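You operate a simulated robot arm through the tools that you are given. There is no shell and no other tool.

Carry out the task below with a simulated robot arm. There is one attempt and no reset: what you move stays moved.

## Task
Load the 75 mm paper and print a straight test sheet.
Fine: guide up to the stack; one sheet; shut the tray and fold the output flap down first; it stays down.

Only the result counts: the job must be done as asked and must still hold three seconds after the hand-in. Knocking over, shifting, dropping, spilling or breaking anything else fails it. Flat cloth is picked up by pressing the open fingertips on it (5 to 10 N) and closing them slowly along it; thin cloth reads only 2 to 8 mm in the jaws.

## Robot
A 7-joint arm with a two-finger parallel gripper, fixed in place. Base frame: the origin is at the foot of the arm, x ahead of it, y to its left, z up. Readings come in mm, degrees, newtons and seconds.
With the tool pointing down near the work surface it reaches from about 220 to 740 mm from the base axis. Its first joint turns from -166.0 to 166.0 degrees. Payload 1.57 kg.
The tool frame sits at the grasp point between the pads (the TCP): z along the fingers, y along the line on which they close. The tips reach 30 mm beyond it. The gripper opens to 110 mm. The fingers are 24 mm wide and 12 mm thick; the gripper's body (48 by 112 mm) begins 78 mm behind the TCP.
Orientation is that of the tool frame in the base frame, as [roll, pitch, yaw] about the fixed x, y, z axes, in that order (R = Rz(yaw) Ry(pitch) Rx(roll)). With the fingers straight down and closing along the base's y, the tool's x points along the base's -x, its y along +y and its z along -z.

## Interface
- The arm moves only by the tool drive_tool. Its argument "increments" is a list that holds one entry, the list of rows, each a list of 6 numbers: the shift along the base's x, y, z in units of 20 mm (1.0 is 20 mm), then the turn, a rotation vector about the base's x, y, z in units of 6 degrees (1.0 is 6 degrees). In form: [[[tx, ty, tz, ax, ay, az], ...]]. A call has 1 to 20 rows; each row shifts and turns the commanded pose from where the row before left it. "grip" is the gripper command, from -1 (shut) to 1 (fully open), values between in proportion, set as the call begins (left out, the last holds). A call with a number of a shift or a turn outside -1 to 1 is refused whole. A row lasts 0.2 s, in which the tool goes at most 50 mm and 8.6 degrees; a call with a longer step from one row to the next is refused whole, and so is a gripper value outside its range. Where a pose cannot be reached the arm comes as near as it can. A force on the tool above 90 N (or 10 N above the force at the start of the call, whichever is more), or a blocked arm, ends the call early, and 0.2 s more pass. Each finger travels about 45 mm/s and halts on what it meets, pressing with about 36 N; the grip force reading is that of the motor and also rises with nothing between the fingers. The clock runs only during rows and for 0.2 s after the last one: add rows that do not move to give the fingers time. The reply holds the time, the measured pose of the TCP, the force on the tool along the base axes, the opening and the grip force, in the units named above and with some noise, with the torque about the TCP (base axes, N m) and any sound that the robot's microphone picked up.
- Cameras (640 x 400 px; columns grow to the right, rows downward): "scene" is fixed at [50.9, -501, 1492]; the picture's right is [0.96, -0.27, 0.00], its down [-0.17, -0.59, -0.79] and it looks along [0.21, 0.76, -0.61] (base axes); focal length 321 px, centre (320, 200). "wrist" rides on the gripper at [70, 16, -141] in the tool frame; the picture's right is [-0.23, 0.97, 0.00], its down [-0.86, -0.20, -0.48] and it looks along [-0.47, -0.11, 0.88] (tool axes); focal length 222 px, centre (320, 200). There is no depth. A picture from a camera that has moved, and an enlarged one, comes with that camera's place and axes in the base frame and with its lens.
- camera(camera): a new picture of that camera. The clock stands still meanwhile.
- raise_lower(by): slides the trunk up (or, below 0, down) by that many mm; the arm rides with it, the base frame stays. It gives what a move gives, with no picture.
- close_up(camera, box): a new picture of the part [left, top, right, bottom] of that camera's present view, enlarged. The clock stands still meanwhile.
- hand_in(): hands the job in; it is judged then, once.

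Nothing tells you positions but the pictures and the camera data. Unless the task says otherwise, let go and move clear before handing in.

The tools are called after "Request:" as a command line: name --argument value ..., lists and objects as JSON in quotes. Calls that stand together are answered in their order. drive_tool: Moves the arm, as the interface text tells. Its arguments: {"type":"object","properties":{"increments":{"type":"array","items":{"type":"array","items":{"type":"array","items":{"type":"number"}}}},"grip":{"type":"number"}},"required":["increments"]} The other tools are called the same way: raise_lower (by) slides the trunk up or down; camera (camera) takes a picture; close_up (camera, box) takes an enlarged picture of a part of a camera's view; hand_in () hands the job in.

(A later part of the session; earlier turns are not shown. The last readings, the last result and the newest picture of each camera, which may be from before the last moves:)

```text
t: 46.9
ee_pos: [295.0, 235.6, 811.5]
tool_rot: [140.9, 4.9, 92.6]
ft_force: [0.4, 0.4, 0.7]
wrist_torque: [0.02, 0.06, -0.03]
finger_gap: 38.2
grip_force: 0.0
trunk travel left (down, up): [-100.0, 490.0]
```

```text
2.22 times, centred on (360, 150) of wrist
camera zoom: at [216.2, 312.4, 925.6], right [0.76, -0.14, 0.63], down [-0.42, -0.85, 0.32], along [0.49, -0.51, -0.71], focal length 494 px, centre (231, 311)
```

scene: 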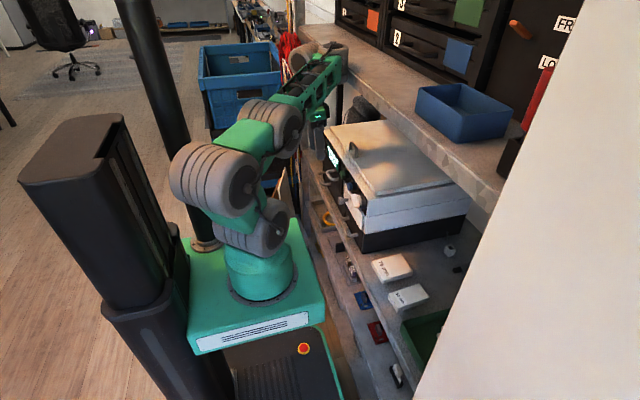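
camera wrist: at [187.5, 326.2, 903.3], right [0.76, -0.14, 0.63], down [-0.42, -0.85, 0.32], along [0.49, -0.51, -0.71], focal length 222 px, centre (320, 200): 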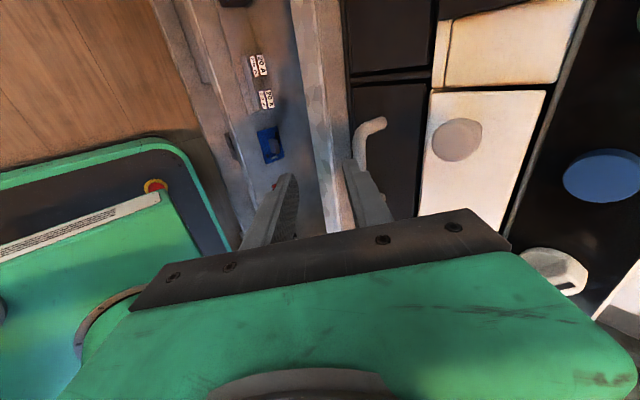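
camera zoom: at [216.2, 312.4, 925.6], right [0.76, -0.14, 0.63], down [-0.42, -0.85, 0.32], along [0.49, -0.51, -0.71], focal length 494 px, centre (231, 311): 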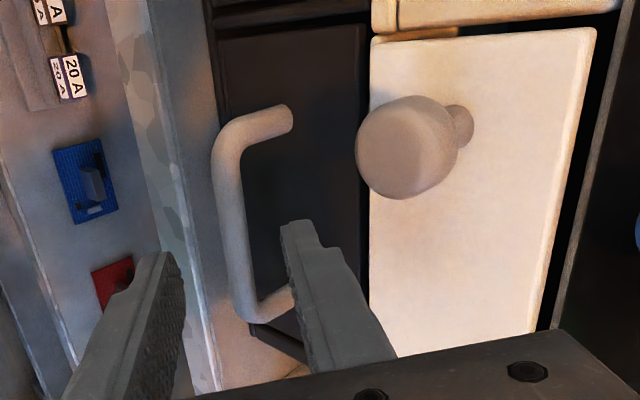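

The bar is lined up between the fingertips. I'll move in along the tool axis and close.

Request:
drive_tool --increments '[[[0.446, 0, -0.5, 0, 0, 0], [0.446, 0, -0.5, 0, 0, 0], [0.446, 0, -0.5, 0, 0, 0], [0.446, 0, -0.5, 0, 0, 0], [0, 0, 0, 0, 0, 0]]]'

Request:
close_up --camera "wrist" --box '[260, 60, 460, 240]'

Request:
close_up --camera "scene" --box '[300, 160, 400, 260]'

```text
t: 48.1
ee_pos: [329.3, 237.6, 776.1]
tool_rot: [140.7, 4.7, 92.6]
ft_force: [-26.5, 0.3, 25.8]
wrist_torque: [-0.23, -0.97, -0.3]
finger_gap: 34.8
grip_force: 0.1
trunk travel left (down, up): [-100.0, 490.0]
```

```text
2.22 times, centred on (360, 150) of wrist
camera zoom: at [248.4, 313.2, 888.5], right [0.76, -0.14, 0.63], down [-0.42, -0.85, 0.31], along [0.49, -0.5, -0.71], focal length 494 px, centre (231, 311)
```

zoom: 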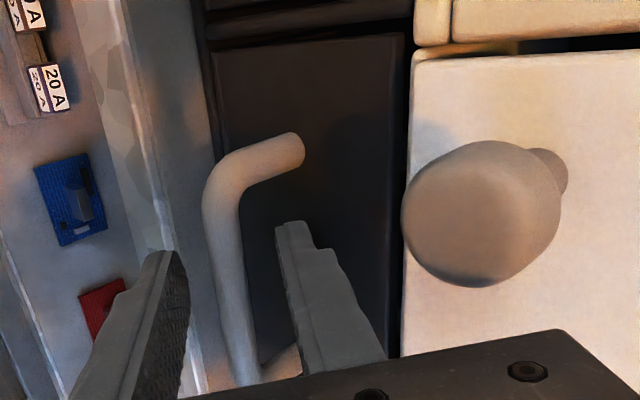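

```text
4.00 times, centred on (350, 210) of scene
camera zoom: at [50.9, -501.0, 1492.0], right [0.96, -0.27, 0.0], down [-0.17, -0.59, -0.79], along [0.21, 0.76, -0.61], focal length 1283 px, centre (200, 160)
```

zoom: 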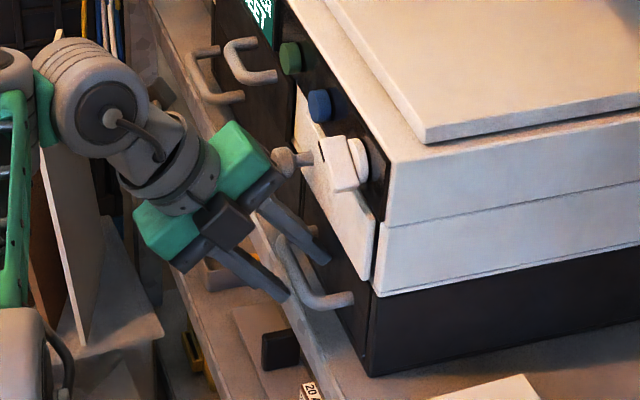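

The front fingertip is touching the drawer front. I'll back off a few mm and close on the bar.

Request:
drive_tool --increments '[[[-0.25, 0, 0.3, 0, 0, 0], [0, 0, 0, 0, 0, 0]]]'

Request:
drive_tool --increments '[[[0, 0, 0, 0, 0, 0], [0, 0, 0, 0, 0, 0], [0, 0, 0, 0, 0, 0], [0, 0, 0, 0, 0, 0]]]' --grip -1

```text
t: 48.7
ee_pos: [326.9, 235.6, 779.3]
tool_rot: [140.9, 4.9, 92.5]
ft_force: [-0.3, -0.2, 0.2]
wrist_torque: [0.0, 0.02, -0.04]
finger_gap: 38.5
grip_force: 0.1
trunk travel left (down, up): [-100.0, 490.0]
```

```text
t: 49.7
ee_pos: [326.9, 236.2, 778.9]
tool_rot: [141.0, 5.0, 92.4]
ft_force: [0.4, 0.1, -4.9]
wrist_torque: [0.44, 0.05, -0.65]
finger_gap: 13.4
grip_force: 29.8
trunk travel left (down, up): [-100.0, 490.0]
```

I have the bar (gap 13 mm). Now I'll pull the tray out along −x.

Request:
drive_tool --increments '[[[-0.4, 0, 0, 0, 0, 0], [-0.4, 0, 0, 0, 0, 0], [-0.4, 0, 0, 0, 0, 0], [-0.4, 0, 0, 0, 0, 0], [-0.4, 0, 0, 0, 0, 0], [0, 0, 0, 0, 0, 0]]]'

Request:
close_up --camera "scene" --box '[300, 160, 400, 260]'

```text
t: 51.1
ee_pos: [286.3, 234.8, 778.7]
tool_rot: [141.0, 5.0, 92.5]
ft_force: [1.0, -3.7, -8.0]
wrist_torque: [0.46, 0.07, -0.59]
finger_gap: 13.5
grip_force: 30.5
trunk travel left (down, up): [-100.0, 490.0]
```

```text
4.00 times, centred on (350, 210) of scene
camera zoom: at [50.9, -501.0, 1492.0], right [0.96, -0.27, 0.0], down [-0.17, -0.59, -0.79], along [0.21, 0.76, -0.61], focal length 1283 px, centre (200, 160)
```

zoom: 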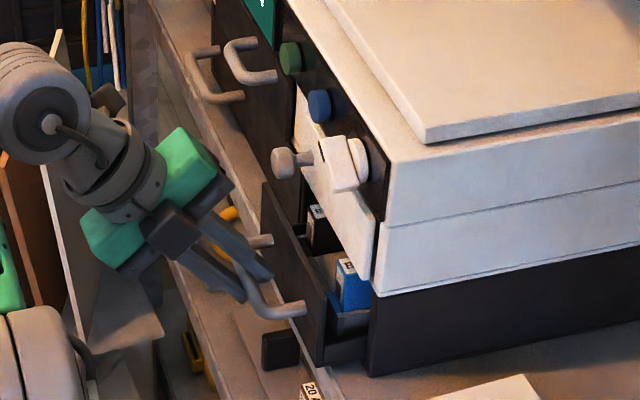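

Ink cartridges are inside, so this is the cartridge bay and not the paper tray. I'll confirm with a look and then push it shut again.

Request:
close_up --camera "scene" --box '[350, 200, 400, 250]'

Request:
camera --camera "wrist"

```text
8.00 times, centred on (375, 225) of scene
camera zoom: at [50.9, -501.0, 1492.0], right [0.96, -0.27, 0.0], down [-0.17, -0.59, -0.79], along [0.21, 0.76, -0.61], focal length 2565 px, centre (-120, 0)
```

zoom: 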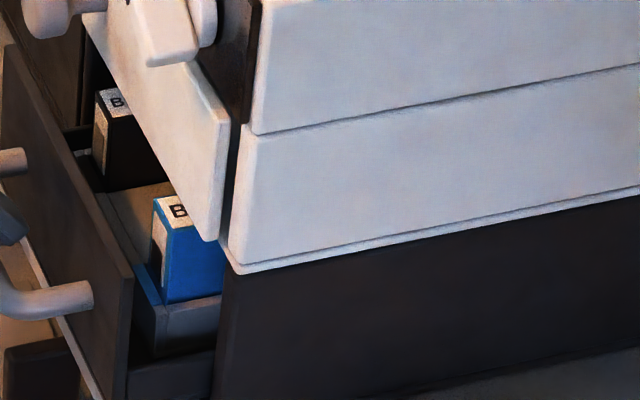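

```text
taken
camera wrist: at [206.5, 312.6, 891.1], right [0.76, -0.14, 0.63], down [-0.42, -0.85, 0.32], along [0.49, -0.51, -0.71], focal length 222 px, centre (320, 200)
```

wrist: 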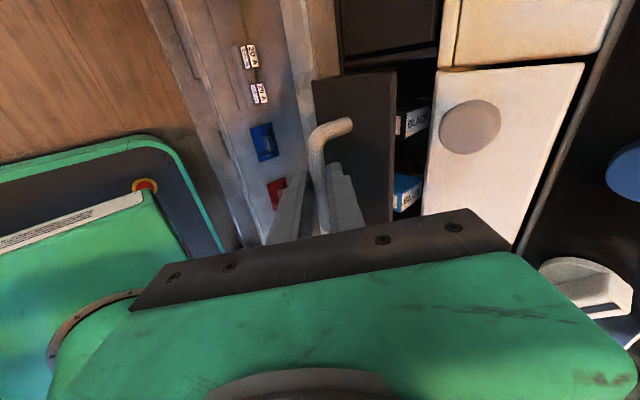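

It is the cartridge drawer. I'll push it fully shut.

Request:
drive_tool --increments '[[[0.4, 0, 0, 0, 0, 0], [0.4, 0, 0, 0, 0, 0], [0.4, 0, 0, 0, 0, 0], [0.4, 0, 0, 0, 0, 0], [0.3, 0, 0, 0, 0, 0], [0.15, 0, 0, 0, 0, 0], [0.1, 0, 0, 0, 0, 0], [0, 0, 0, 0, 0, 0]]]'

Request:
close_up --camera "scene" --box '[300, 160, 400, 260]'

```text
t: 52.9
ee_pos: [327.2, 235.8, 779.1]
tool_rot: [141.0, 5.1, 92.6]
ft_force: [-38.0, 2.2, -10.4]
wrist_torque: [0.74, 0.59, -0.43]
finger_gap: 13.8
grip_force: 30.4
trunk travel left (down, up): [-100.0, 490.0]
```

```text
4.00 times, centred on (350, 210) of scene
camera zoom: at [50.9, -501.0, 1492.0], right [0.96, -0.27, 0.0], down [-0.17, -0.59, -0.79], along [0.21, 0.76, -0.61], focal length 1283 px, centre (200, 160)
```

zoom: 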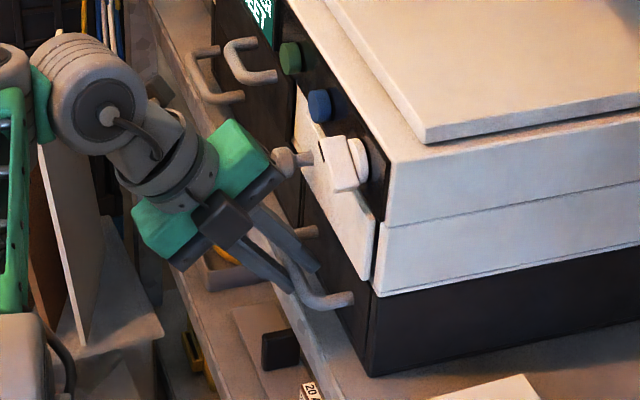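

Shut again at the same position. I'll release and back out along the tool axis.

Request:
drive_tool --increments '[[[0, 0, 0, 0, 0, 0], [0, 0, 0, 0, 0, 0], [0, 0, 0, 0, 0, 0]]]' --grip -0.3

Request:
drive_tool --increments '[[[-0.45, 0, 0.5, 0, 0, 0], [-0.45, 0, 0.5, 0, 0, 0], [-0.45, 0, 0.5, 0, 0, 0], [-0.45, 0, 0.5, 0, 0, 0], [-0.45, 0, 0.3, 0, 0, 0], [0, 0, 0, 0, 0, 0]]]'

Request:
close_up --camera "scene" --box '[300, 120, 400, 260]'

```text
t: 53.7
ee_pos: [329.2, 234.8, 779.6]
tool_rot: [141.0, 4.8, 92.4]
ft_force: [-7.5, -7.1, -1.0]
wrist_torque: [-0.06, 0.1, -0.35]
finger_gap: 33.1
grip_force: 0.0
trunk travel left (down, up): [-100.0, 490.0]
```

```text
t: 55.1
ee_pos: [294.6, 235.2, 814.3]
tool_rot: [140.9, 4.9, 92.5]
ft_force: [-0.5, -0.7, -0.2]
wrist_torque: [-0.01, 0.01, 0.02]
finger_gap: 38.8
grip_force: 0.2
out of reach, approached as far as the arm can: row 4, 5
trunk travel left (down, up): [-100.0, 490.0]
```

```text
2.86 times, centred on (350, 190) of scene
camera zoom: at [50.9, -501.0, 1492.0], right [0.96, -0.27, 0.0], down [-0.17, -0.59, -0.79], along [0.21, 0.76, -0.61], focal length 916 px, centre (234, 229)
```

zoom: 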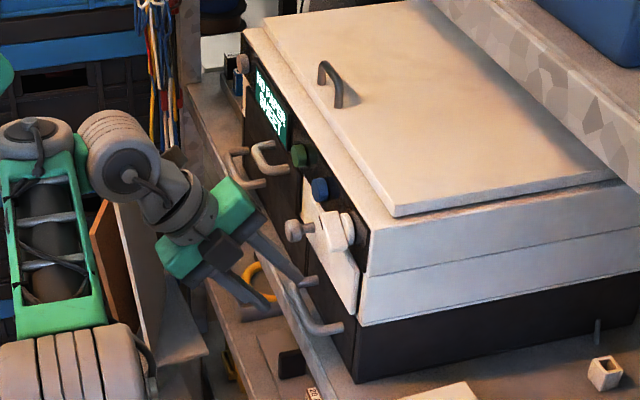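

Next is the wide lower-left drawer, with its handle at y≈490–575. I'll slide over to it, keeping clear of the flap knob and the middle handle.

Request:
drive_tool --increments '[[[-0.5, 0.3, -0.2, 0, 0, 0], [-0.5, 0.6, -0.2, 0, 0, 0], [-0.3, 0.9, 0, 0, 0, 0], [0, 0.95, 0, 0, 0, 0], [0, 0.95, 0, 0, 0, 0], [0, 0.95, 0, 0, 0, 0], [0, 0.95, 0, 0, 0, 0], [0, 0.95, 0, 0, 0, 0], [0, 0.95, 0, 0, 0, 0], [0, 0.95, 0, 0, 0, 0], [0, 0.95, 0, 0, 0, 0], [0, 0.95, 0, 0, 0, 0], [0, 0.95, 0, 0, 0, 0], [0, 0.95, 0, 0, 0, 0], [0, 0.95, 0, 0, 0, 0], [0, 0.95, 0, 0, 0, 0], [0, 0, 0, 0, 0, 0]]]'

Request:
camera --camera "wrist"

Request:
close_up --camera "scene" --box '[240, 60, 400, 260]'

```text
t: 58.7
ee_pos: [272.7, 472.3, 754.7]
tool_rot: [140.9, 4.8, 92.5]
ft_force: [-0.5, 0.1, -0.1]
wrist_torque: [-0.03, 0.06, 0.0]
finger_gap: 38.6
grip_force: 0.0
out of reach, approached as far as the arm can: row 1, 2, 8, 9, 10, 11, 12, 13, 14, 15, 16
trunk travel left (down, up): [-100.0, 490.0]
```

```text
taken
camera wrist: at [193.5, 549.2, 866.8], right [0.76, -0.14, 0.63], down [-0.42, -0.85, 0.32], along [0.49, -0.51, -0.71], focal length 222 px, centre (320, 200)
```

wrist: 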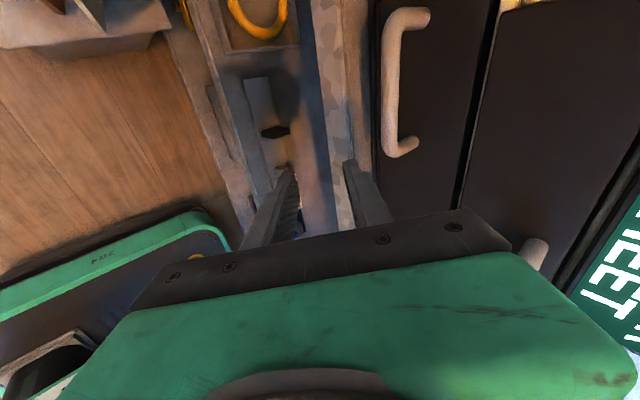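

```text
2.00 times, centred on (320, 160) of scene
camera zoom: at [50.9, -501.0, 1492.0], right [0.96, -0.27, 0.0], down [-0.17, -0.59, -0.79], along [0.21, 0.76, -0.61], focal length 641 px, centre (320, 280)
```

zoom: 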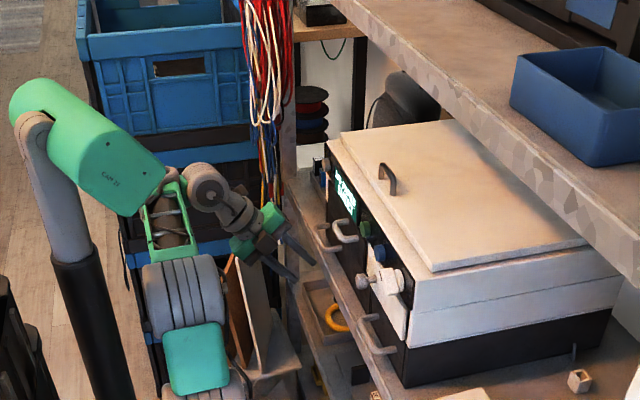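

Request:
raise_lower --by 90

Request:
drive_tool --increments '[[[0, 0.6, -0.2, 0, 0, 0], [0, 0.6, -0.2, 0, 0, 0], [0, 0.6, -0.2, 0, 0, 0], [0, 0.6, -0.1, 0, 0, 0], [0, 0, 0, 0, 0, 0]]]'

```text
t: 59.9
ee_pos: [273.2, 473.0, 845.1]
tool_rot: [140.9, 5.1, 92.4]
ft_force: [-0.1, -0.2, -0.3]
wrist_torque: [-0.02, -0.01, 0.01]
finger_gap: 38.4
grip_force: 0.1
trunk travel left (down, up): [-190.0, 400.0]
```

```text
t: 61.1
ee_pos: [273.7, 501.7, 822.6]
tool_rot: [140.8, 4.9, 92.6]
ft_force: [-0.9, -0.1, -0.4]
wrist_torque: [0.0, -0.02, 0.0]
finger_gap: 38.3
grip_force: 0.0
out of reach, approached as far as the arm can: row 2, 3, 4
trunk travel left (down, up): [-190.0, 400.0]
```

Request:
raise_lower --by 70

Request:
drive_tool --increments '[[[0, 0, -0.8, 0, 0, 0], [0, 0, -0.8, 0, 0, 0], [0, 0.6, -0.8, 0, 0, 0], [0.3, 0.5, -0.6, 0, 0, 0], [0.4, 0.1, -0.4, 0, 0, 0], [0.4, 0, 0, 0, 0, 0], [0, 0, 0, 0, 0, 0]]]'

Request:
close_up --camera "wrist" --box '[260, 0, 500, 240]'

Request:
close_up --camera "scene" --box '[240, 60, 400, 260]'

```text
t: 62.2
ee_pos: [273.5, 501.4, 892.6]
tool_rot: [140.8, 4.9, 92.5]
ft_force: [-0.1, 1.2, -0.2]
wrist_torque: [-0.04, -0.02, 0.0]
finger_gap: 38.4
grip_force: 0.1
trunk travel left (down, up): [-260.0, 330.0]
```

```text
t: 63.8
ee_pos: [296.3, 525.5, 824.0]
tool_rot: [140.9, 4.9, 92.4]
ft_force: [-0.1, 1.2, -0.2]
wrist_torque: [0.0, 0.01, 0.0]
finger_gap: 38.5
grip_force: 0.0
trunk travel left (down, up): [-260.0, 330.0]
```

```text
1.67 times, centred on (380, 120) of wrist
camera zoom: at [215.7, 602.7, 937.0], right [0.76, -0.14, 0.63], down [-0.42, -0.85, 0.32], along [0.49, -0.51, -0.71], focal length 370 px, centre (220, 333)
```

zoom: 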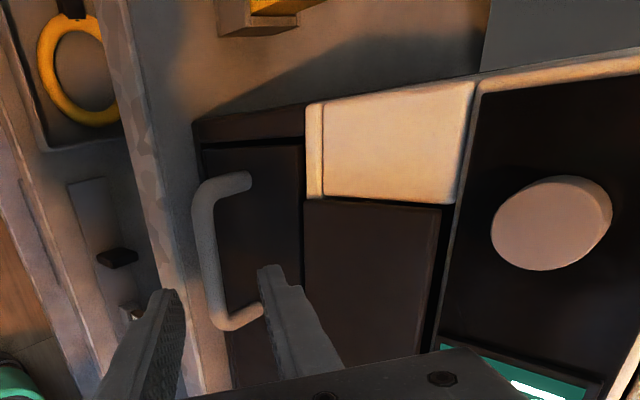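

```text
2.00 times, centred on (320, 160) of scene
camera zoom: at [50.9, -501.0, 1492.0], right [0.96, -0.27, 0.0], down [-0.17, -0.59, -0.79], along [0.21, 0.76, -0.61], focal length 641 px, centre (320, 280)
```

zoom: 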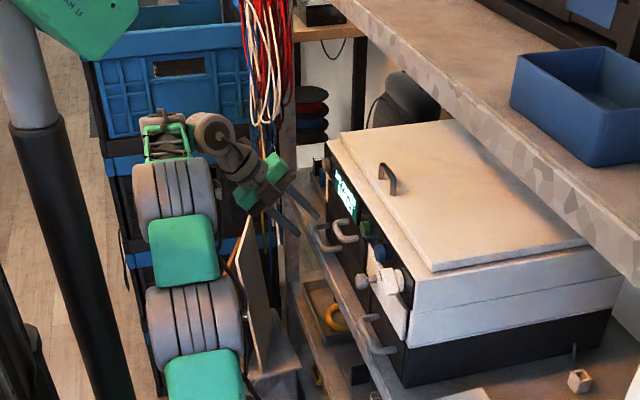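

The handle centre is at y≈522. I'll go in along the tool axis and grip.

Request:
drive_tool --increments '[[[0.384, -0.03, -0.56, 0, 0, 0], [0.384, -0.03, -0.56, 0, 0, 0], [0.384, -0.03, -0.56, 0, 0, 0], [0.384, -0.03, -0.56, 0, 0, 0], [0, 0, 0, 0, 0, 0]]]'

Request:
close_up --camera "wrist" --box '[260, 0, 500, 240]'

```text
t: 65.0
ee_pos: [326.5, 521.1, 779.7]
tool_rot: [140.9, 4.9, 92.6]
ft_force: [-2.4, -0.3, 1.5]
wrist_torque: [0.0, -0.1, -0.02]
finger_gap: 38.1
grip_force: 0.0
trunk travel left (down, up): [-260.0, 330.0]
```

```text
1.67 times, centred on (380, 120) of wrist
camera zoom: at [246.8, 599.4, 892.4], right [0.76, -0.14, 0.63], down [-0.42, -0.85, 0.32], along [0.49, -0.51, -0.71], focal length 370 px, centre (220, 333)
```

zoom: 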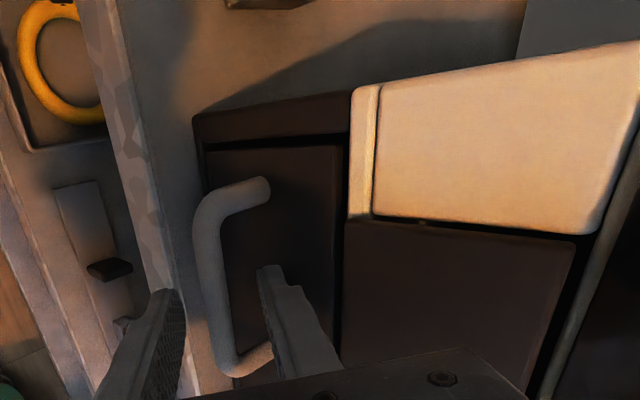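

Request:
drive_tool --increments '[[[0, 0, 0, 0, 0, 0], [0, 0, 0, 0, 0, 0], [0, 0, 0, 0, 0, 0], [0, 0, 0, 0, 0, 0]]]' --grip -1

Request:
drive_tool --increments '[[[-0.4, 0, 0, 0, 0, 0], [-0.4, 0, 0, 0, 0, 0], [-0.4, 0, 0, 0, 0, 0], [-0.4, 0, 0, 0, 0, 0], [-0.4, 0, 0, 0, 0, 0], [-0.4, 0, 0, 0, 0, 0], [0, 0, 0, 0, 0, 0]]]'

Request:
camera --camera "wrist"

Request:
close_up --camera "scene" --box '[280, 110, 380, 210]'

```text
t: 66.0
ee_pos: [326.6, 523.2, 776.9]
tool_rot: [141.0, 5.1, 92.5]
ft_force: [-7.1, -3.4, -9.4]
wrist_torque: [0.52, 0.17, -0.5]
finger_gap: 13.6
grip_force: 30.3
trunk travel left (down, up): [-260.0, 330.0]
```

```text
t: 67.6
ee_pos: [279.8, 522.9, 777.6]
tool_rot: [141.0, 5.1, 92.4]
ft_force: [-0.2, -17.3, -22.5]
wrist_torque: [0.04, 0.2, -0.88]
finger_gap: 13.9
grip_force: 30.6
trunk travel left (down, up): [-260.0, 330.0]
```

```text
taken
camera wrist: at [200.4, 599.8, 890.9], right [0.76, -0.14, 0.63], down [-0.42, -0.85, 0.32], along [0.49, -0.51, -0.71], focal length 222 px, centre (320, 200)
```

wrist: 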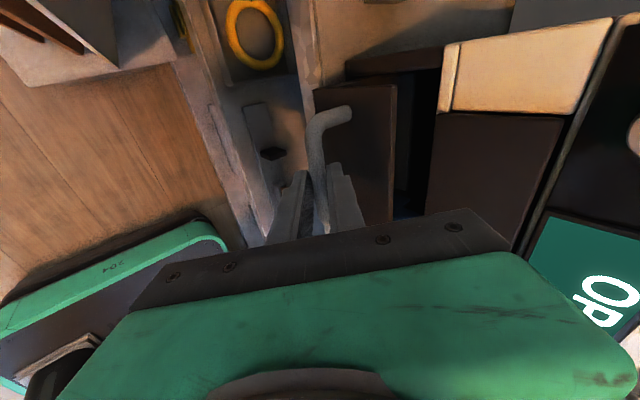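

```text
4.00 times, centred on (330, 160) of scene
camera zoom: at [50.9, -501.0, 1492.0], right [0.96, -0.27, 0.0], down [-0.17, -0.59, -0.79], along [0.21, 0.76, -0.61], focal length 1283 px, centre (280, 360)
```

zoom: 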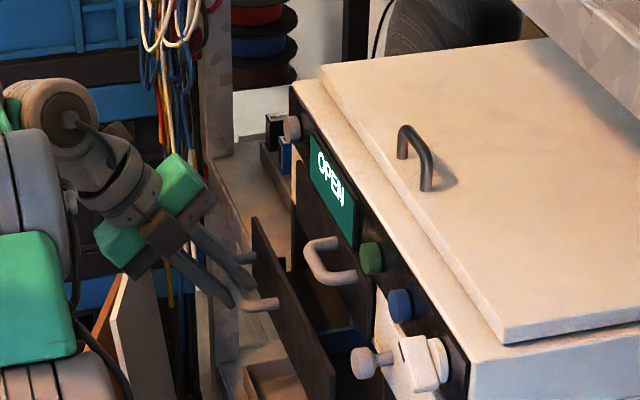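

The screen now says OPEN. I'll keep pulling to open the tray fully.

Request:
drive_tool --increments '[[[-0.4, 0, 0, 0, 0, 0], [-0.4, 0, 0, 0, 0, 0], [-0.4, 0, 0, 0, 0, 0], [-0.4, 0, 0, 0, 0, 0], [-0.4, 0, 0, 0, 0, 0], [-0.4, 0, 0, 0, 0, 0], [-0.4, 0, 0, 0, 0, 0], [0, 0, 0, 0, 0, 0]]]'

Request:
camera --camera "wrist"

Request:
close_up --camera "scene" --box '[260, 110, 380, 230]'

```text
t: 69.4
ee_pos: [222.8, 523.8, 779.1]
tool_rot: [141.0, 5.0, 92.4]
ft_force: [0.4, -14.2, -26.2]
wrist_torque: [0.45, 0.21, -0.6]
finger_gap: 13.7
grip_force: 30.4
trunk travel left (down, up): [-260.0, 330.0]
```

```text
taken
camera wrist: at [143.3, 600.2, 891.7], right [0.76, -0.14, 0.63], down [-0.42, -0.85, 0.32], along [0.49, -0.51, -0.71], focal length 222 px, centre (320, 200)
```

wrist: 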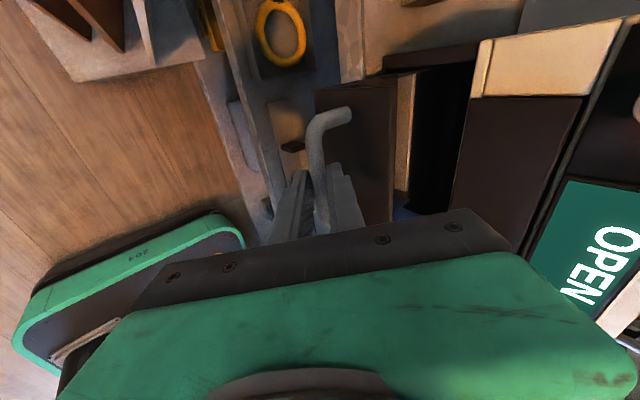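

```text
3.33 times, centred on (320, 170) of scene
camera zoom: at [50.9, -501.0, 1492.0], right [0.96, -0.27, 0.0], down [-0.17, -0.59, -0.79], along [0.21, 0.76, -0.61], focal length 1069 px, centre (320, 300)
```

zoom: 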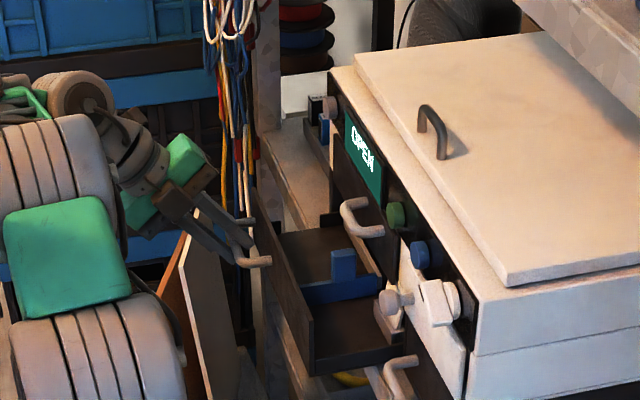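

The tray holds a blue guide. I'll keep pulling until it stops.

Request:
drive_tool --increments '[[[-0.4, 0, 0, 0, 0, 0], [-0.4, 0, 0, 0, 0, 0], [-0.4, 0, 0, 0, 0, 0], [-0.4, 0, 0, 0, 0, 0], [0, 0, 0, 0, 0, 0]]]'

Request:
close_up --camera "scene" --box '[260, 110, 380, 230]'

```text
t: 70.6
ee_pos: [191.1, 522.9, 781.0]
tool_rot: [140.8, 5.0, 92.4]
ft_force: [1.1, -18.4, -15.3]
wrist_torque: [-0.12, 0.18, -1.04]
finger_gap: 13.2
grip_force: 30.1
trunk travel left (down, up): [-260.0, 330.0]
```

```text
3.33 times, centred on (320, 170) of scene
camera zoom: at [50.9, -501.0, 1492.0], right [0.96, -0.27, 0.0], down [-0.17, -0.59, -0.79], along [0.21, 0.76, -0.61], focal length 1069 px, centre (320, 300)
```

zoom: 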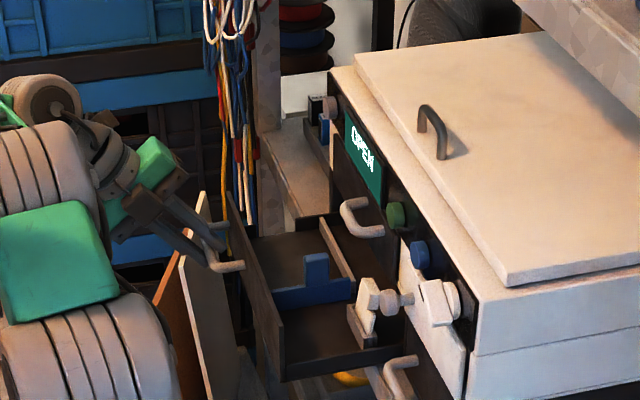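

Request:
drive_tool --increments '[[[-0.3, 0, 0, 0, 0, 0], [-0.3, 0, 0, 0, 0, 0], [-0.3, 0, 0, 0, 0, 0], [0, 0, 0, 0, 0, 0]]]'

Request:
close_up --camera "scene" --box '[280, 150, 360, 230]'

Request:
camera --camera "wrist"

```text
t: 71.6
ee_pos: [172.4, 523.6, 779.0]
tool_rot: [140.9, 4.8, 92.6]
ft_force: [0.1, -9.2, -7.0]
wrist_torque: [0.42, 0.06, -0.61]
finger_gap: 13.6
grip_force: 30.8
trunk travel left (down, up): [-260.0, 330.0]
```

```text
5.00 times, centred on (320, 190) of scene
camera zoom: at [50.9, -501.0, 1492.0], right [0.96, -0.27, 0.0], down [-0.17, -0.59, -0.79], along [0.21, 0.76, -0.61], focal length 1603 px, centre (320, 250)
```

zoom: 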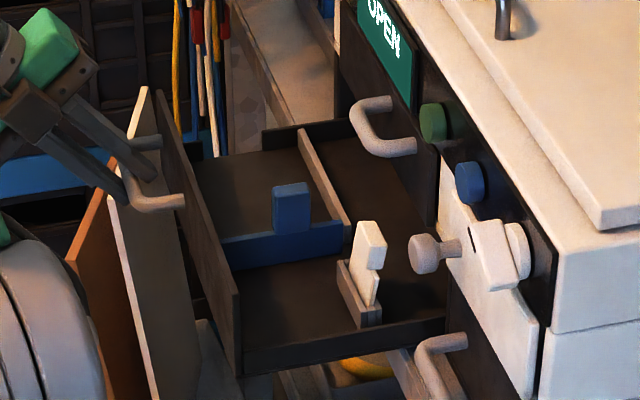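

```text
taken
camera wrist: at [92.5, 600.4, 892.6], right [0.76, -0.14, 0.63], down [-0.42, -0.85, 0.32], along [0.49, -0.51, -0.71], focal length 222 px, centre (320, 200)
```

wrist: 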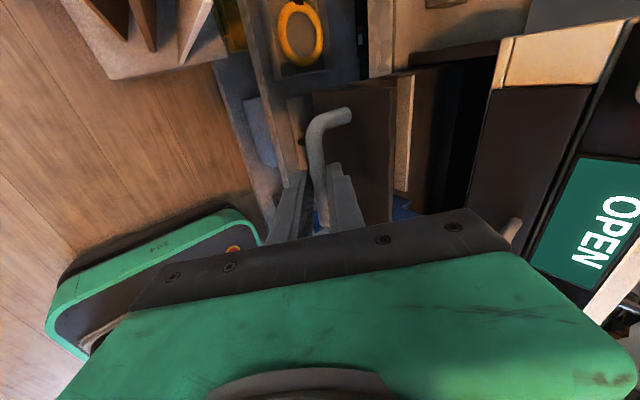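

The tray is open 154 mm. A back fence sits at x≈328 and the blue guide is near y≈437. I'll release the handle and back off.

Request:
drive_tool --increments '[[[0, 0, 0, 0, 0, 0], [0, 0, 0, 0, 0, 0], [0, 0, 0, 0, 0, 0]]]' --grip -0.3

Request:
drive_tool --increments '[[[-0.4, 0, 0.5, 0, 0, 0], [-0.4, 0, 0.5, 0, 0, 0], [-0.4, 0, 0.5, 0, 0, 0], [-0.4, 0, 0.6, 0, 0, 0], [0, 0, 0.8, 0, 0, 0], [0, 0, 0.8, 0, 0, 0], [0, 0, 0.8, 0, 0, 0], [0, 0, 0, 0, 0, 0]]]'

Request:
camera --camera "wrist"

Request:
close_up --camera "scene" --box '[240, 90, 400, 250]'

```text
t: 72.4
ee_pos: [173.7, 523.4, 778.4]
tool_rot: [140.9, 4.9, 92.4]
ft_force: [0.0, 0.0, 0.9]
wrist_torque: [0.02, -0.01, 0.0]
finger_gap: 38.7
grip_force: 0.0
trunk travel left (down, up): [-260.0, 330.0]
```

```text
t: 74.2
ee_pos: [150.5, 505.4, 828.7]
tool_rot: [140.9, 5.0, 92.5]
ft_force: [-0.1, -0.6, 0.3]
wrist_torque: [0.0, -0.01, 0.01]
finger_gap: 38.6
grip_force: 0.1
out of reach, approached as far as the arm can: row 4, 5, 6, 7
trunk travel left (down, up): [-260.0, 330.0]
```

```text
taken
camera wrist: at [70.4, 582.8, 941.2], right [0.76, -0.14, 0.63], down [-0.42, -0.85, 0.32], along [0.49, -0.51, -0.71], focal length 222 px, centre (320, 200)
```

wrist: 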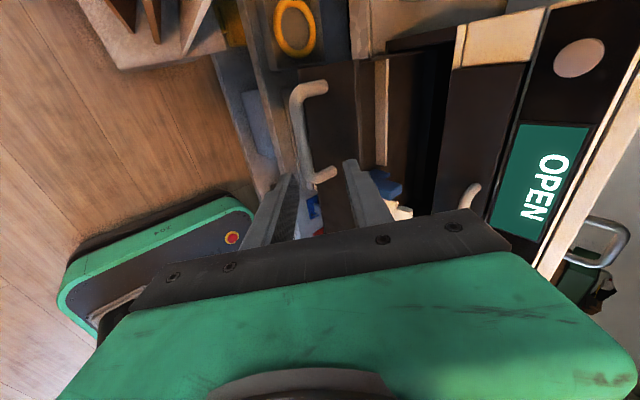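

```text
2.50 times, centred on (320, 170) of scene
camera zoom: at [50.9, -501.0, 1492.0], right [0.96, -0.27, 0.0], down [-0.17, -0.59, -0.79], along [0.21, 0.76, -0.61], focal length 802 px, centre (320, 275)
```

zoom: 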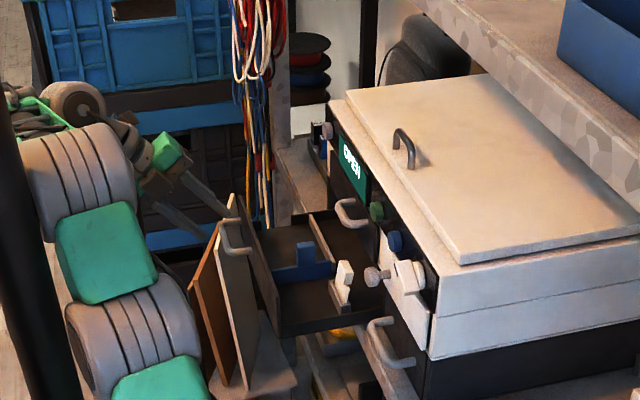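

I'll raise the trunk, turn the tool vertical with the fingers closing along y, and move over the tray for a top view.

Request:
raise_lower --by 100

Request:
drive_tool --increments '[[[0, 0, 0, -0.285, 0.348, 0.855], [0, 0, 0, -0.285, 0.348, 0.855], [0, 0, 0, -0.285, 0.348, 0.855], [0, 0, 0, -0.285, 0.348, 0.855], [0, 0, 0, -0.285, 0.348, 0.855], [0, 0, 0, -0.285, 0.348, 0.855], [0, 0, 0, -0.285, 0.348, 0.855], [0, 0, 0, -0.285, 0.348, 0.855], [0, 0, 0, 0, 0, 0]]]'

```text
t: 75.5
ee_pos: [150.3, 506.6, 929.6]
tool_rot: [140.9, 4.9, 92.4]
ft_force: [0.2, -0.7, -0.6]
wrist_torque: [-0.01, 0.01, 0.02]
finger_gap: 38.4
grip_force: 0.0
trunk travel left (down, up): [-360.0, 230.0]
```

```text
t: 77.5
ee_pos: [150.0, 506.0, 928.9]
tool_rot: [161.6, 10.2, 136.9]
ft_force: [-0.4, 0.5, -0.7]
wrist_torque: [0.0, 0.03, -0.02]
finger_gap: 38.5
grip_force: 0.0
trunk travel left (down, up): [-360.0, 230.0]
```

Request:
drive_tool --increments '[[[0.3, 0, 0, -0.285, 0.348, 0.855], [0.3, 0, 0, -0.285, 0.348, 0.855], [0.3, 0, 0, -0.285, 0.348, 0.855], [0.3, 0, 0, -0.285, 0.348, 0.855], [0.3, 0, 0, -0.285, 0.348, 0.855], [0.3, 0, 0, -0.285, 0.348, 0.855], [0.3, 0, 0, -0.285, 0.348, 0.855], [0, 0, 0, 0, 0, 0]]]' --grip 0.6

Request:
camera --camera "wrist"

Request:
camera --camera "scene"

```text
t: 79.3
ee_pos: [191.7, 505.4, 929.0]
tool_rot: [178.3, 1.8, 174.9]
ft_force: [0.7, 0.7, 0.5]
wrist_torque: [0.0, -0.02, 0.0]
finger_gap: 88.0
grip_force: 0.0
trunk travel left (down, up): [-360.0, 230.0]
```

```text
taken
camera wrist: at [119.4, 525.4, 1067.4], right [0.31, 0.95, 0.04], down [0.82, -0.29, 0.5], along [0.49, -0.13, -0.86], focal length 222 px, centre (320, 200)
```

wrist: 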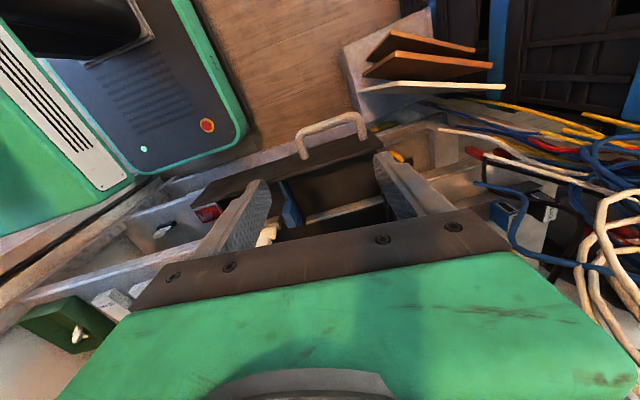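

```text
taken
```

scene: 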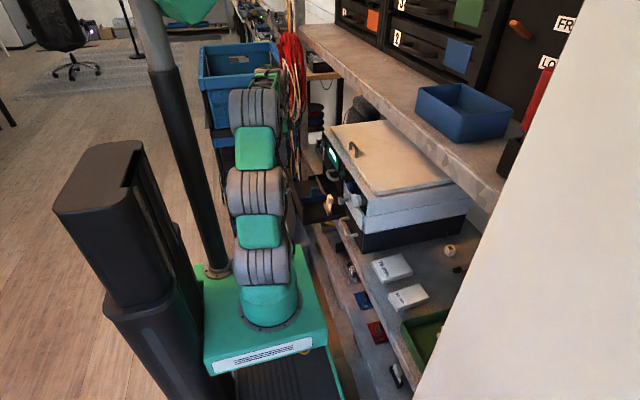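

I need the tray in the unobstructed upper part of the wrist view, so I'll move outward and a bit higher.

Request:
drive_tool --increments '[[[0.9, -0.6, 0.3, 0, 0, 0], [0.9, -0.6, 0.3, 0, 0, 0], [0.9, -0.6, 0.3, 0, 0, 0], [0.9, -0.6, 0.3, 0, 0, 0], [0.9, -0.6, 0.3, 0, 0, 0.3], [0, 0, 0, 0, 0, 0.4], [0, 0, 0, 0, 0, 0]]]'

Request:
camera --camera "wrist"

```text
t: 80.9
ee_pos: [283.6, 446.0, 959.6]
tool_rot: [178.3, 2.1, 179.0]
ft_force: [-0.3, -0.1, 0.3]
wrist_torque: [-0.02, -0.01, -0.04]
finger_gap: 88.0
grip_force: 0.0
trunk travel left (down, up): [-360.0, 230.0]
```

```text
taken
camera wrist: at [208.6, 459.7, 1098.3], right [0.24, 0.97, 0.04], down [0.83, -0.23, 0.5], along [0.49, -0.09, -0.86], focal length 222 px, centre (320, 200)
```

wrist: 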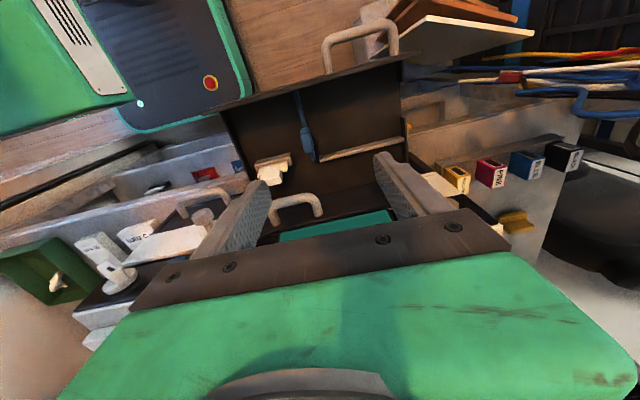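

Request:
close_up --camera "wrist" --box '[210, 40, 430, 230]'

Request:
close_up --camera "scene" --box '[290, 150, 370, 230]'

```text
2.11 times, centred on (320, 135) of wrist
camera zoom: at [208.6, 459.7, 1098.3], right [0.24, 0.97, 0.04], down [0.83, -0.23, 0.5], along [0.49, -0.09, -0.86], focal length 468 px, centre (320, 337)
```

zoom: 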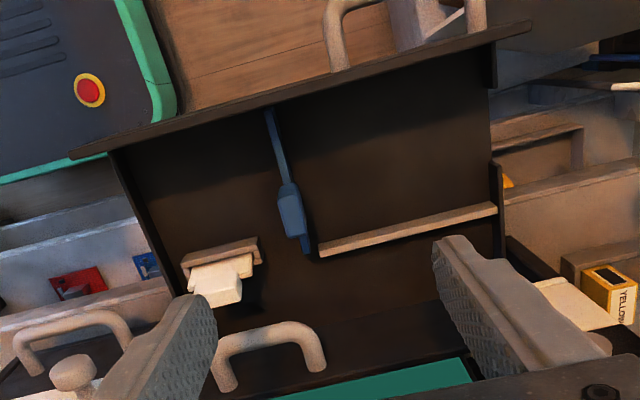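

```text
5.00 times, centred on (330, 190) of scene
camera zoom: at [50.9, -501.0, 1492.0], right [0.96, -0.27, 0.0], down [-0.17, -0.59, -0.79], along [0.21, 0.76, -0.61], focal length 1603 px, centre (270, 250)
```

zoom: 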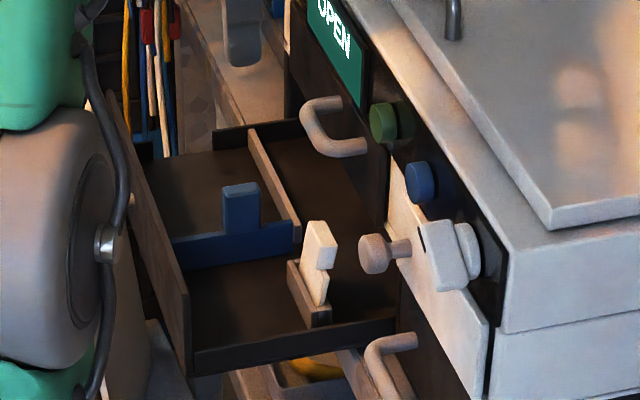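

The top view shows the guide at y≈435, the paper area between it and the +y wall at y≈580, and the fence at x≈328. Before reaching for the stack I want to locate the overhead shelf.

Request:
close_up --camera "scene" --box '[380, 60, 560, 240]'

Request:
close_up --camera "scene" --box '[340, 200, 480, 340]'

Request:
close_up --camera "scene" --box '[320, 180, 370, 220]'

```text
2.22 times, centred on (470, 150) of scene
camera zoom: at [50.9, -501.0, 1492.0], right [0.96, -0.27, 0.0], down [-0.17, -0.59, -0.79], along [0.21, 0.76, -0.61], focal length 713 px, centre (-13, 311)
```

zoom: 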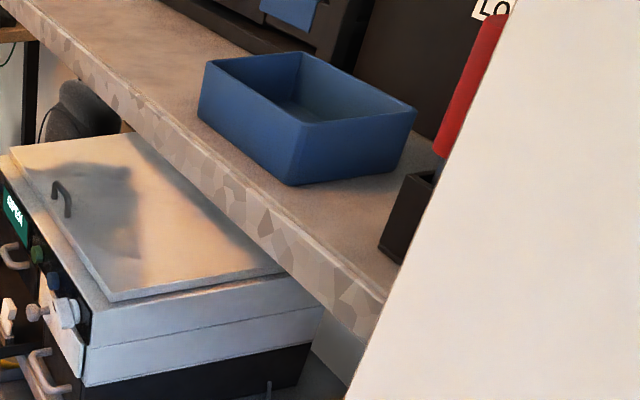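

```text
2.86 times, centred on (410, 270) of scene
camera zoom: at [50.9, -501.0, 1492.0], right [0.96, -0.27, 0.0], down [-0.17, -0.59, -0.79], along [0.21, 0.76, -0.61], focal length 916 px, centre (63, 0)
```

zoom: 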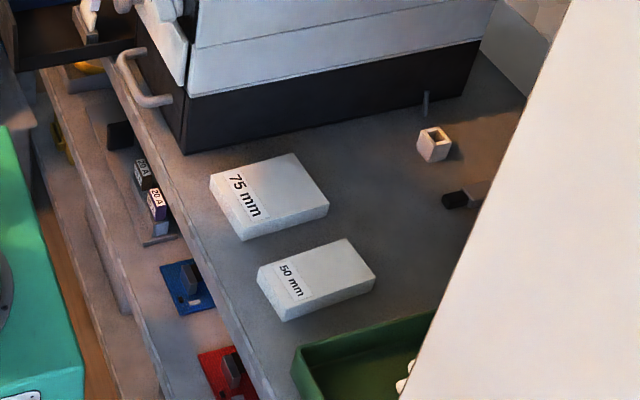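

```text
10.00 times, centred on (345, 200) of scene
camera zoom: at [50.9, -501.0, 1492.0], right [0.96, -0.27, 0.0], down [-0.17, -0.59, -0.79], along [0.21, 0.76, -0.61], focal length 3207 px, centre (70, 200)
```

zoom: 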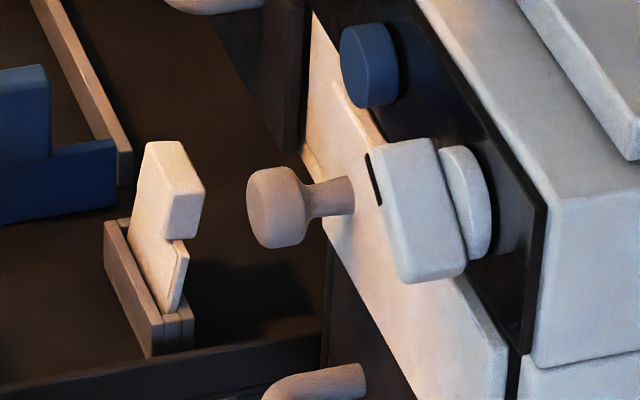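

Request:
close_up --camera "scene" --box '[360, 250, 430, 320]'

Request:
close_up --camera "scene" --box '[430, 120, 530, 220]'

```text
5.71 times, centred on (395, 285) of scene
camera zoom: at [50.9, -501.0, 1492.0], right [0.96, -0.27, 0.0], down [-0.17, -0.59, -0.79], along [0.21, 0.76, -0.61], focal length 1832 px, centre (-109, -286)
```

zoom: 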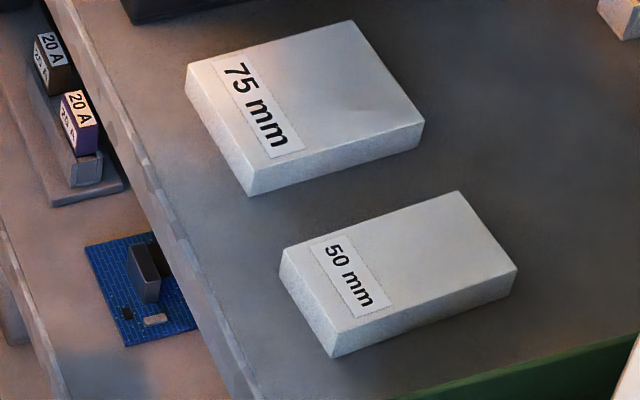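

```text
4.00 times, centred on (480, 170) of scene
camera zoom: at [50.9, -501.0, 1492.0], right [0.96, -0.27, 0.0], down [-0.17, -0.59, -0.79], along [0.21, 0.76, -0.61], focal length 1283 px, centre (-320, 320)
```

zoom: 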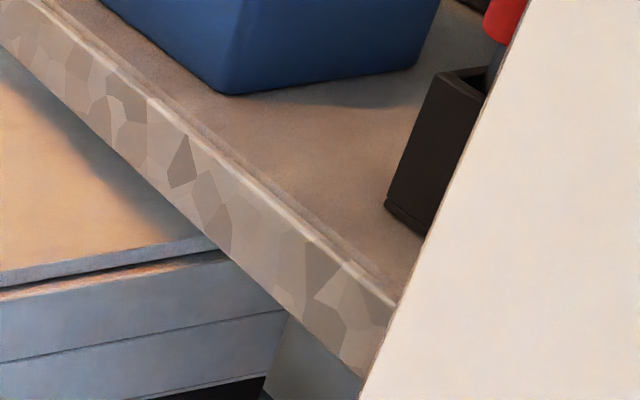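

The overhead shelf edge is around x≈430–475 at z≈1150, so a low wrist will clear it. I'll step the trunk down while moving back from the printer, then over to the paper stack.

Request:
drive_tool --increments '[[[-0.5, -0.7, 0.8, 0, 0, 0], [-0.5, -0.7, 0.8, 0, 0, 0], [-0.5, -0.7, 0.8, 0, 0, 0], [-0.4, -0.7, 0.8, 0.2, -0.3, 0], [-0.2, -0.7, 0.8, 0.1, -0.1, 0.1], [0, 0, 0, 0, 0, 0]]]'

Request:
raise_lower --by -150

```text
t: 82.3
ee_pos: [239.6, 374.9, 1037.9]
tool_rot: [176.3, 4.4, 179.7]
ft_force: [0.3, 0.3, -0.6]
wrist_torque: [0.06, -0.01, 0.01]
finger_gap: 88.3
grip_force: 0.1
trunk travel left (down, up): [-360.0, 230.0]
```

```text
t: 84.1
ee_pos: [240.9, 375.1, 888.1]
tool_rot: [176.4, 4.3, 179.5]
ft_force: [0.3, 0.8, -0.2]
wrist_torque: [0.01, 0.01, -0.01]
finger_gap: 88.2
grip_force: 0.1
trunk travel left (down, up): [-210.0, 380.0]
```

Request:
drive_tool --increments '[[[0.1, -0.9, 0.4, -0.3, 0.36, 0], [0.1, -0.9, 0.4, -0.3, 0.36, 0], [0.1, -0.9, 0.4, 0, 0, 0], [0.1, -0.9, 0.4, 0, 0, 0], [0.1, -0.9, 0.4, 0, 0, 0], [0.1, -0.9, 0.2, 0, 0, 0], [0.1, -0.9, 0.2, 0, 0, 0], [0.1, -0.9, 0.2, 0, 0, 0], [0.1, -0.9, 0, 0, 0, 0], [0.1, -0.9, 0, 0, 0, 0], [0.1, -0.9, 0, 0, 0, 0], [0.1, -0.9, 0, 0, 0, 0], [0.1, -0.9, 0, 0, 0, 0], [0.1, -0.9, 0, 0, 0, 0], [0, 0, 0, 0, 0, 0]]]'

Request:
camera --camera "scene"

```text
t: 87.3
ee_pos: [268.7, 122.4, 940.5]
tool_rot: [-179.9, 0.1, 179.7]
ft_force: [-0.2, 0.4, -0.2]
wrist_torque: [-0.01, 0.01, -0.02]
finger_gap: 88.2
grip_force: 0.0
trunk travel left (down, up): [-210.0, 380.0]
```

```text
taken
```

scene: 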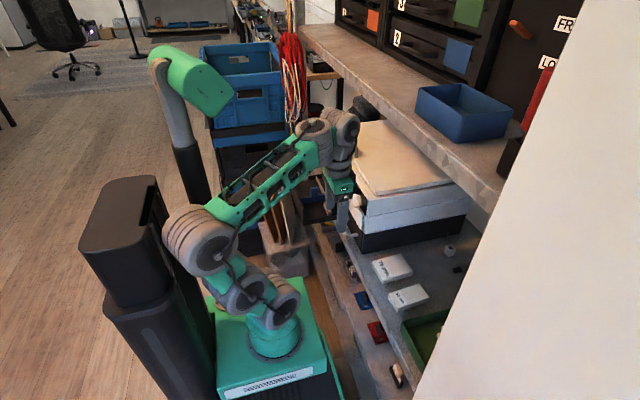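

The wrist's sideways offset is now on the printer side, so a vertical pick would bring the wrist onto the printer lid. Tilting the fingers 30° forward keeps the wrist in front of the machine with the pads still flat on the stack's sides. I'll lower the trunk for that.

Request:
drive_tool --increments '[[[0, -0.6, 0.9, 0, 0, 0], [0, -0.6, 0.9, 0, 0, 0], [0, -0.6, 0.9, 0, 0, 0], [0, -0.6, 0.9, 0, 0, 0], [0, -0.6, 0.9, 0, 0, 0], [0, 0, 0.9, 0, 0, 0], [0, 0, 0, 0, 0, 0]]]' --grip 1

Request:
raise_lower --by -200

Request:
drive_tool --increments '[[[0, 0, 0, 0, -1, 0], [0, 0, 0, 0, -1, 0], [0, 0, 0, 0, -1, 0], [0, 0, 0, 0, -1, 0], [0, 0, 0, 0, -1, 0], [0, 0, 0, 0, 0, 0]]]'

Request:
camera --camera "scene"

Request:
camera --camera "wrist"

```text
t: 88.9
ee_pos: [267.9, 63.8, 1048.3]
tool_rot: [-180.0, 0.1, 179.7]
ft_force: [0.6, -0.2, -0.8]
wrist_torque: [-0.04, -0.01, 0.01]
finger_gap: 110.0
grip_force: 0.0
trunk travel left (down, up): [-210.0, 380.0]
```

```text
t: 91.0
ee_pos: [267.8, 63.8, 848.5]
tool_rot: [-179.9, 0.0, 179.7]
ft_force: [-0.4, -0.1, 0.1]
wrist_torque: [-0.01, 0.02, 0.0]
finger_gap: 110.1
grip_force: 0.1
trunk travel left (down, up): [-10.0, 580.0]
```

```text
t: 92.0
ee_pos: [310.3, 75.1, 798.9]
tool_rot: [-177.9, 11.3, -179.0]
ft_force: [0.0, 0.8, 0.1]
wrist_torque: [0.01, 0.01, 0.01]
finger_gap: 110.0
grip_force: 0.1
trunk travel left (down, up): [-10.0, 580.0]
stopped in row 4: the arm was blocked; the commanded pose is now the measured one
```

```text
taken
```

scene: 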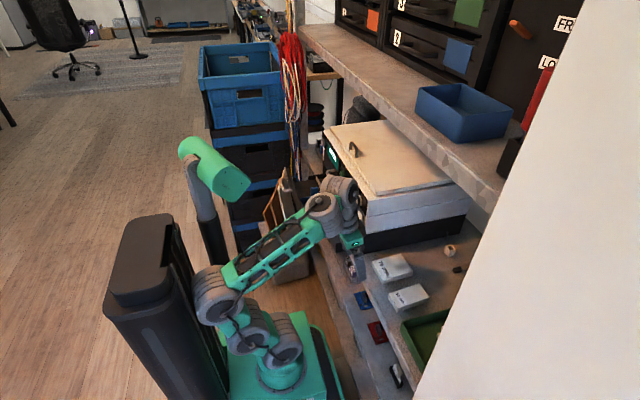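

```text
taken
camera wrist: at [213.0, 94.8, 921.7], right [0.21, 0.98, 0.01], down [0.75, -0.17, 0.64], along [0.63, -0.13, -0.76], focal length 222 px, centre (320, 200)
```

wrist: 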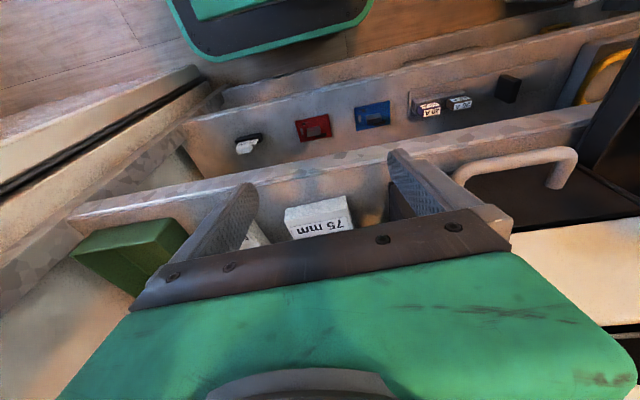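

"The arm was blocked" looks like the elbow leaning back into the tower. Reviewing the pictures, the wrist offset actually points inboard, so a vertical pick is fine with a higher trunk. I'll straighten up, move out over the shelf, then raise the trunk.

Request:
drive_tool --increments '[[[0.6, -0.3, 0.4, -0.17, 0.94, -0.1], [0.6, -0.3, 0.4, -0.17, 0.94, -0.1], [0.3, -0.1, 0.5, 0, 0, 0], [0, 0, 0, 0, 0, 0]]]'

Request:
raise_lower --by 200

Request:
camera --camera "scene"

```text
t: 93.0
ee_pos: [334.7, 61.6, 827.4]
tool_rot: [-176.1, 0.7, -179.9]
ft_force: [0.3, 0.3, -0.2]
wrist_torque: [0.02, 0.0, 0.01]
finger_gap: 109.6
grip_force: 0.0
trunk travel left (down, up): [-10.0, 580.0]
```

```text
t: 94.8
ee_pos: [289.1, 51.7, 951.8]
tool_rot: [-174.0, -8.8, 179.9]
ft_force: [1.0, -0.1, -0.7]
wrist_torque: [-0.04, 0.14, -0.02]
finger_gap: 109.9
grip_force: 0.0
trunk travel left (down, up): [-186.0, 404.0]
stopped: the arm was blocked; the commanded pose is now the measured one
```

```text
taken
```

scene: 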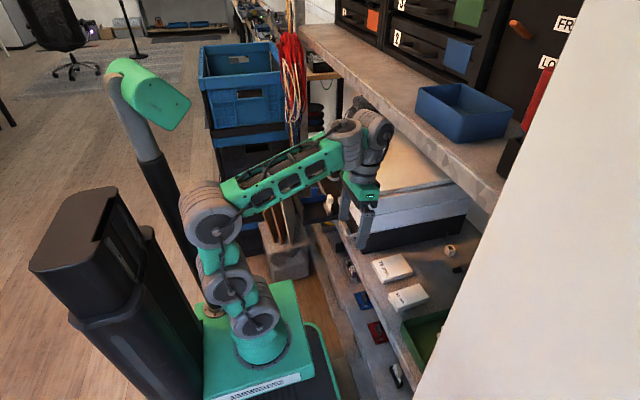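

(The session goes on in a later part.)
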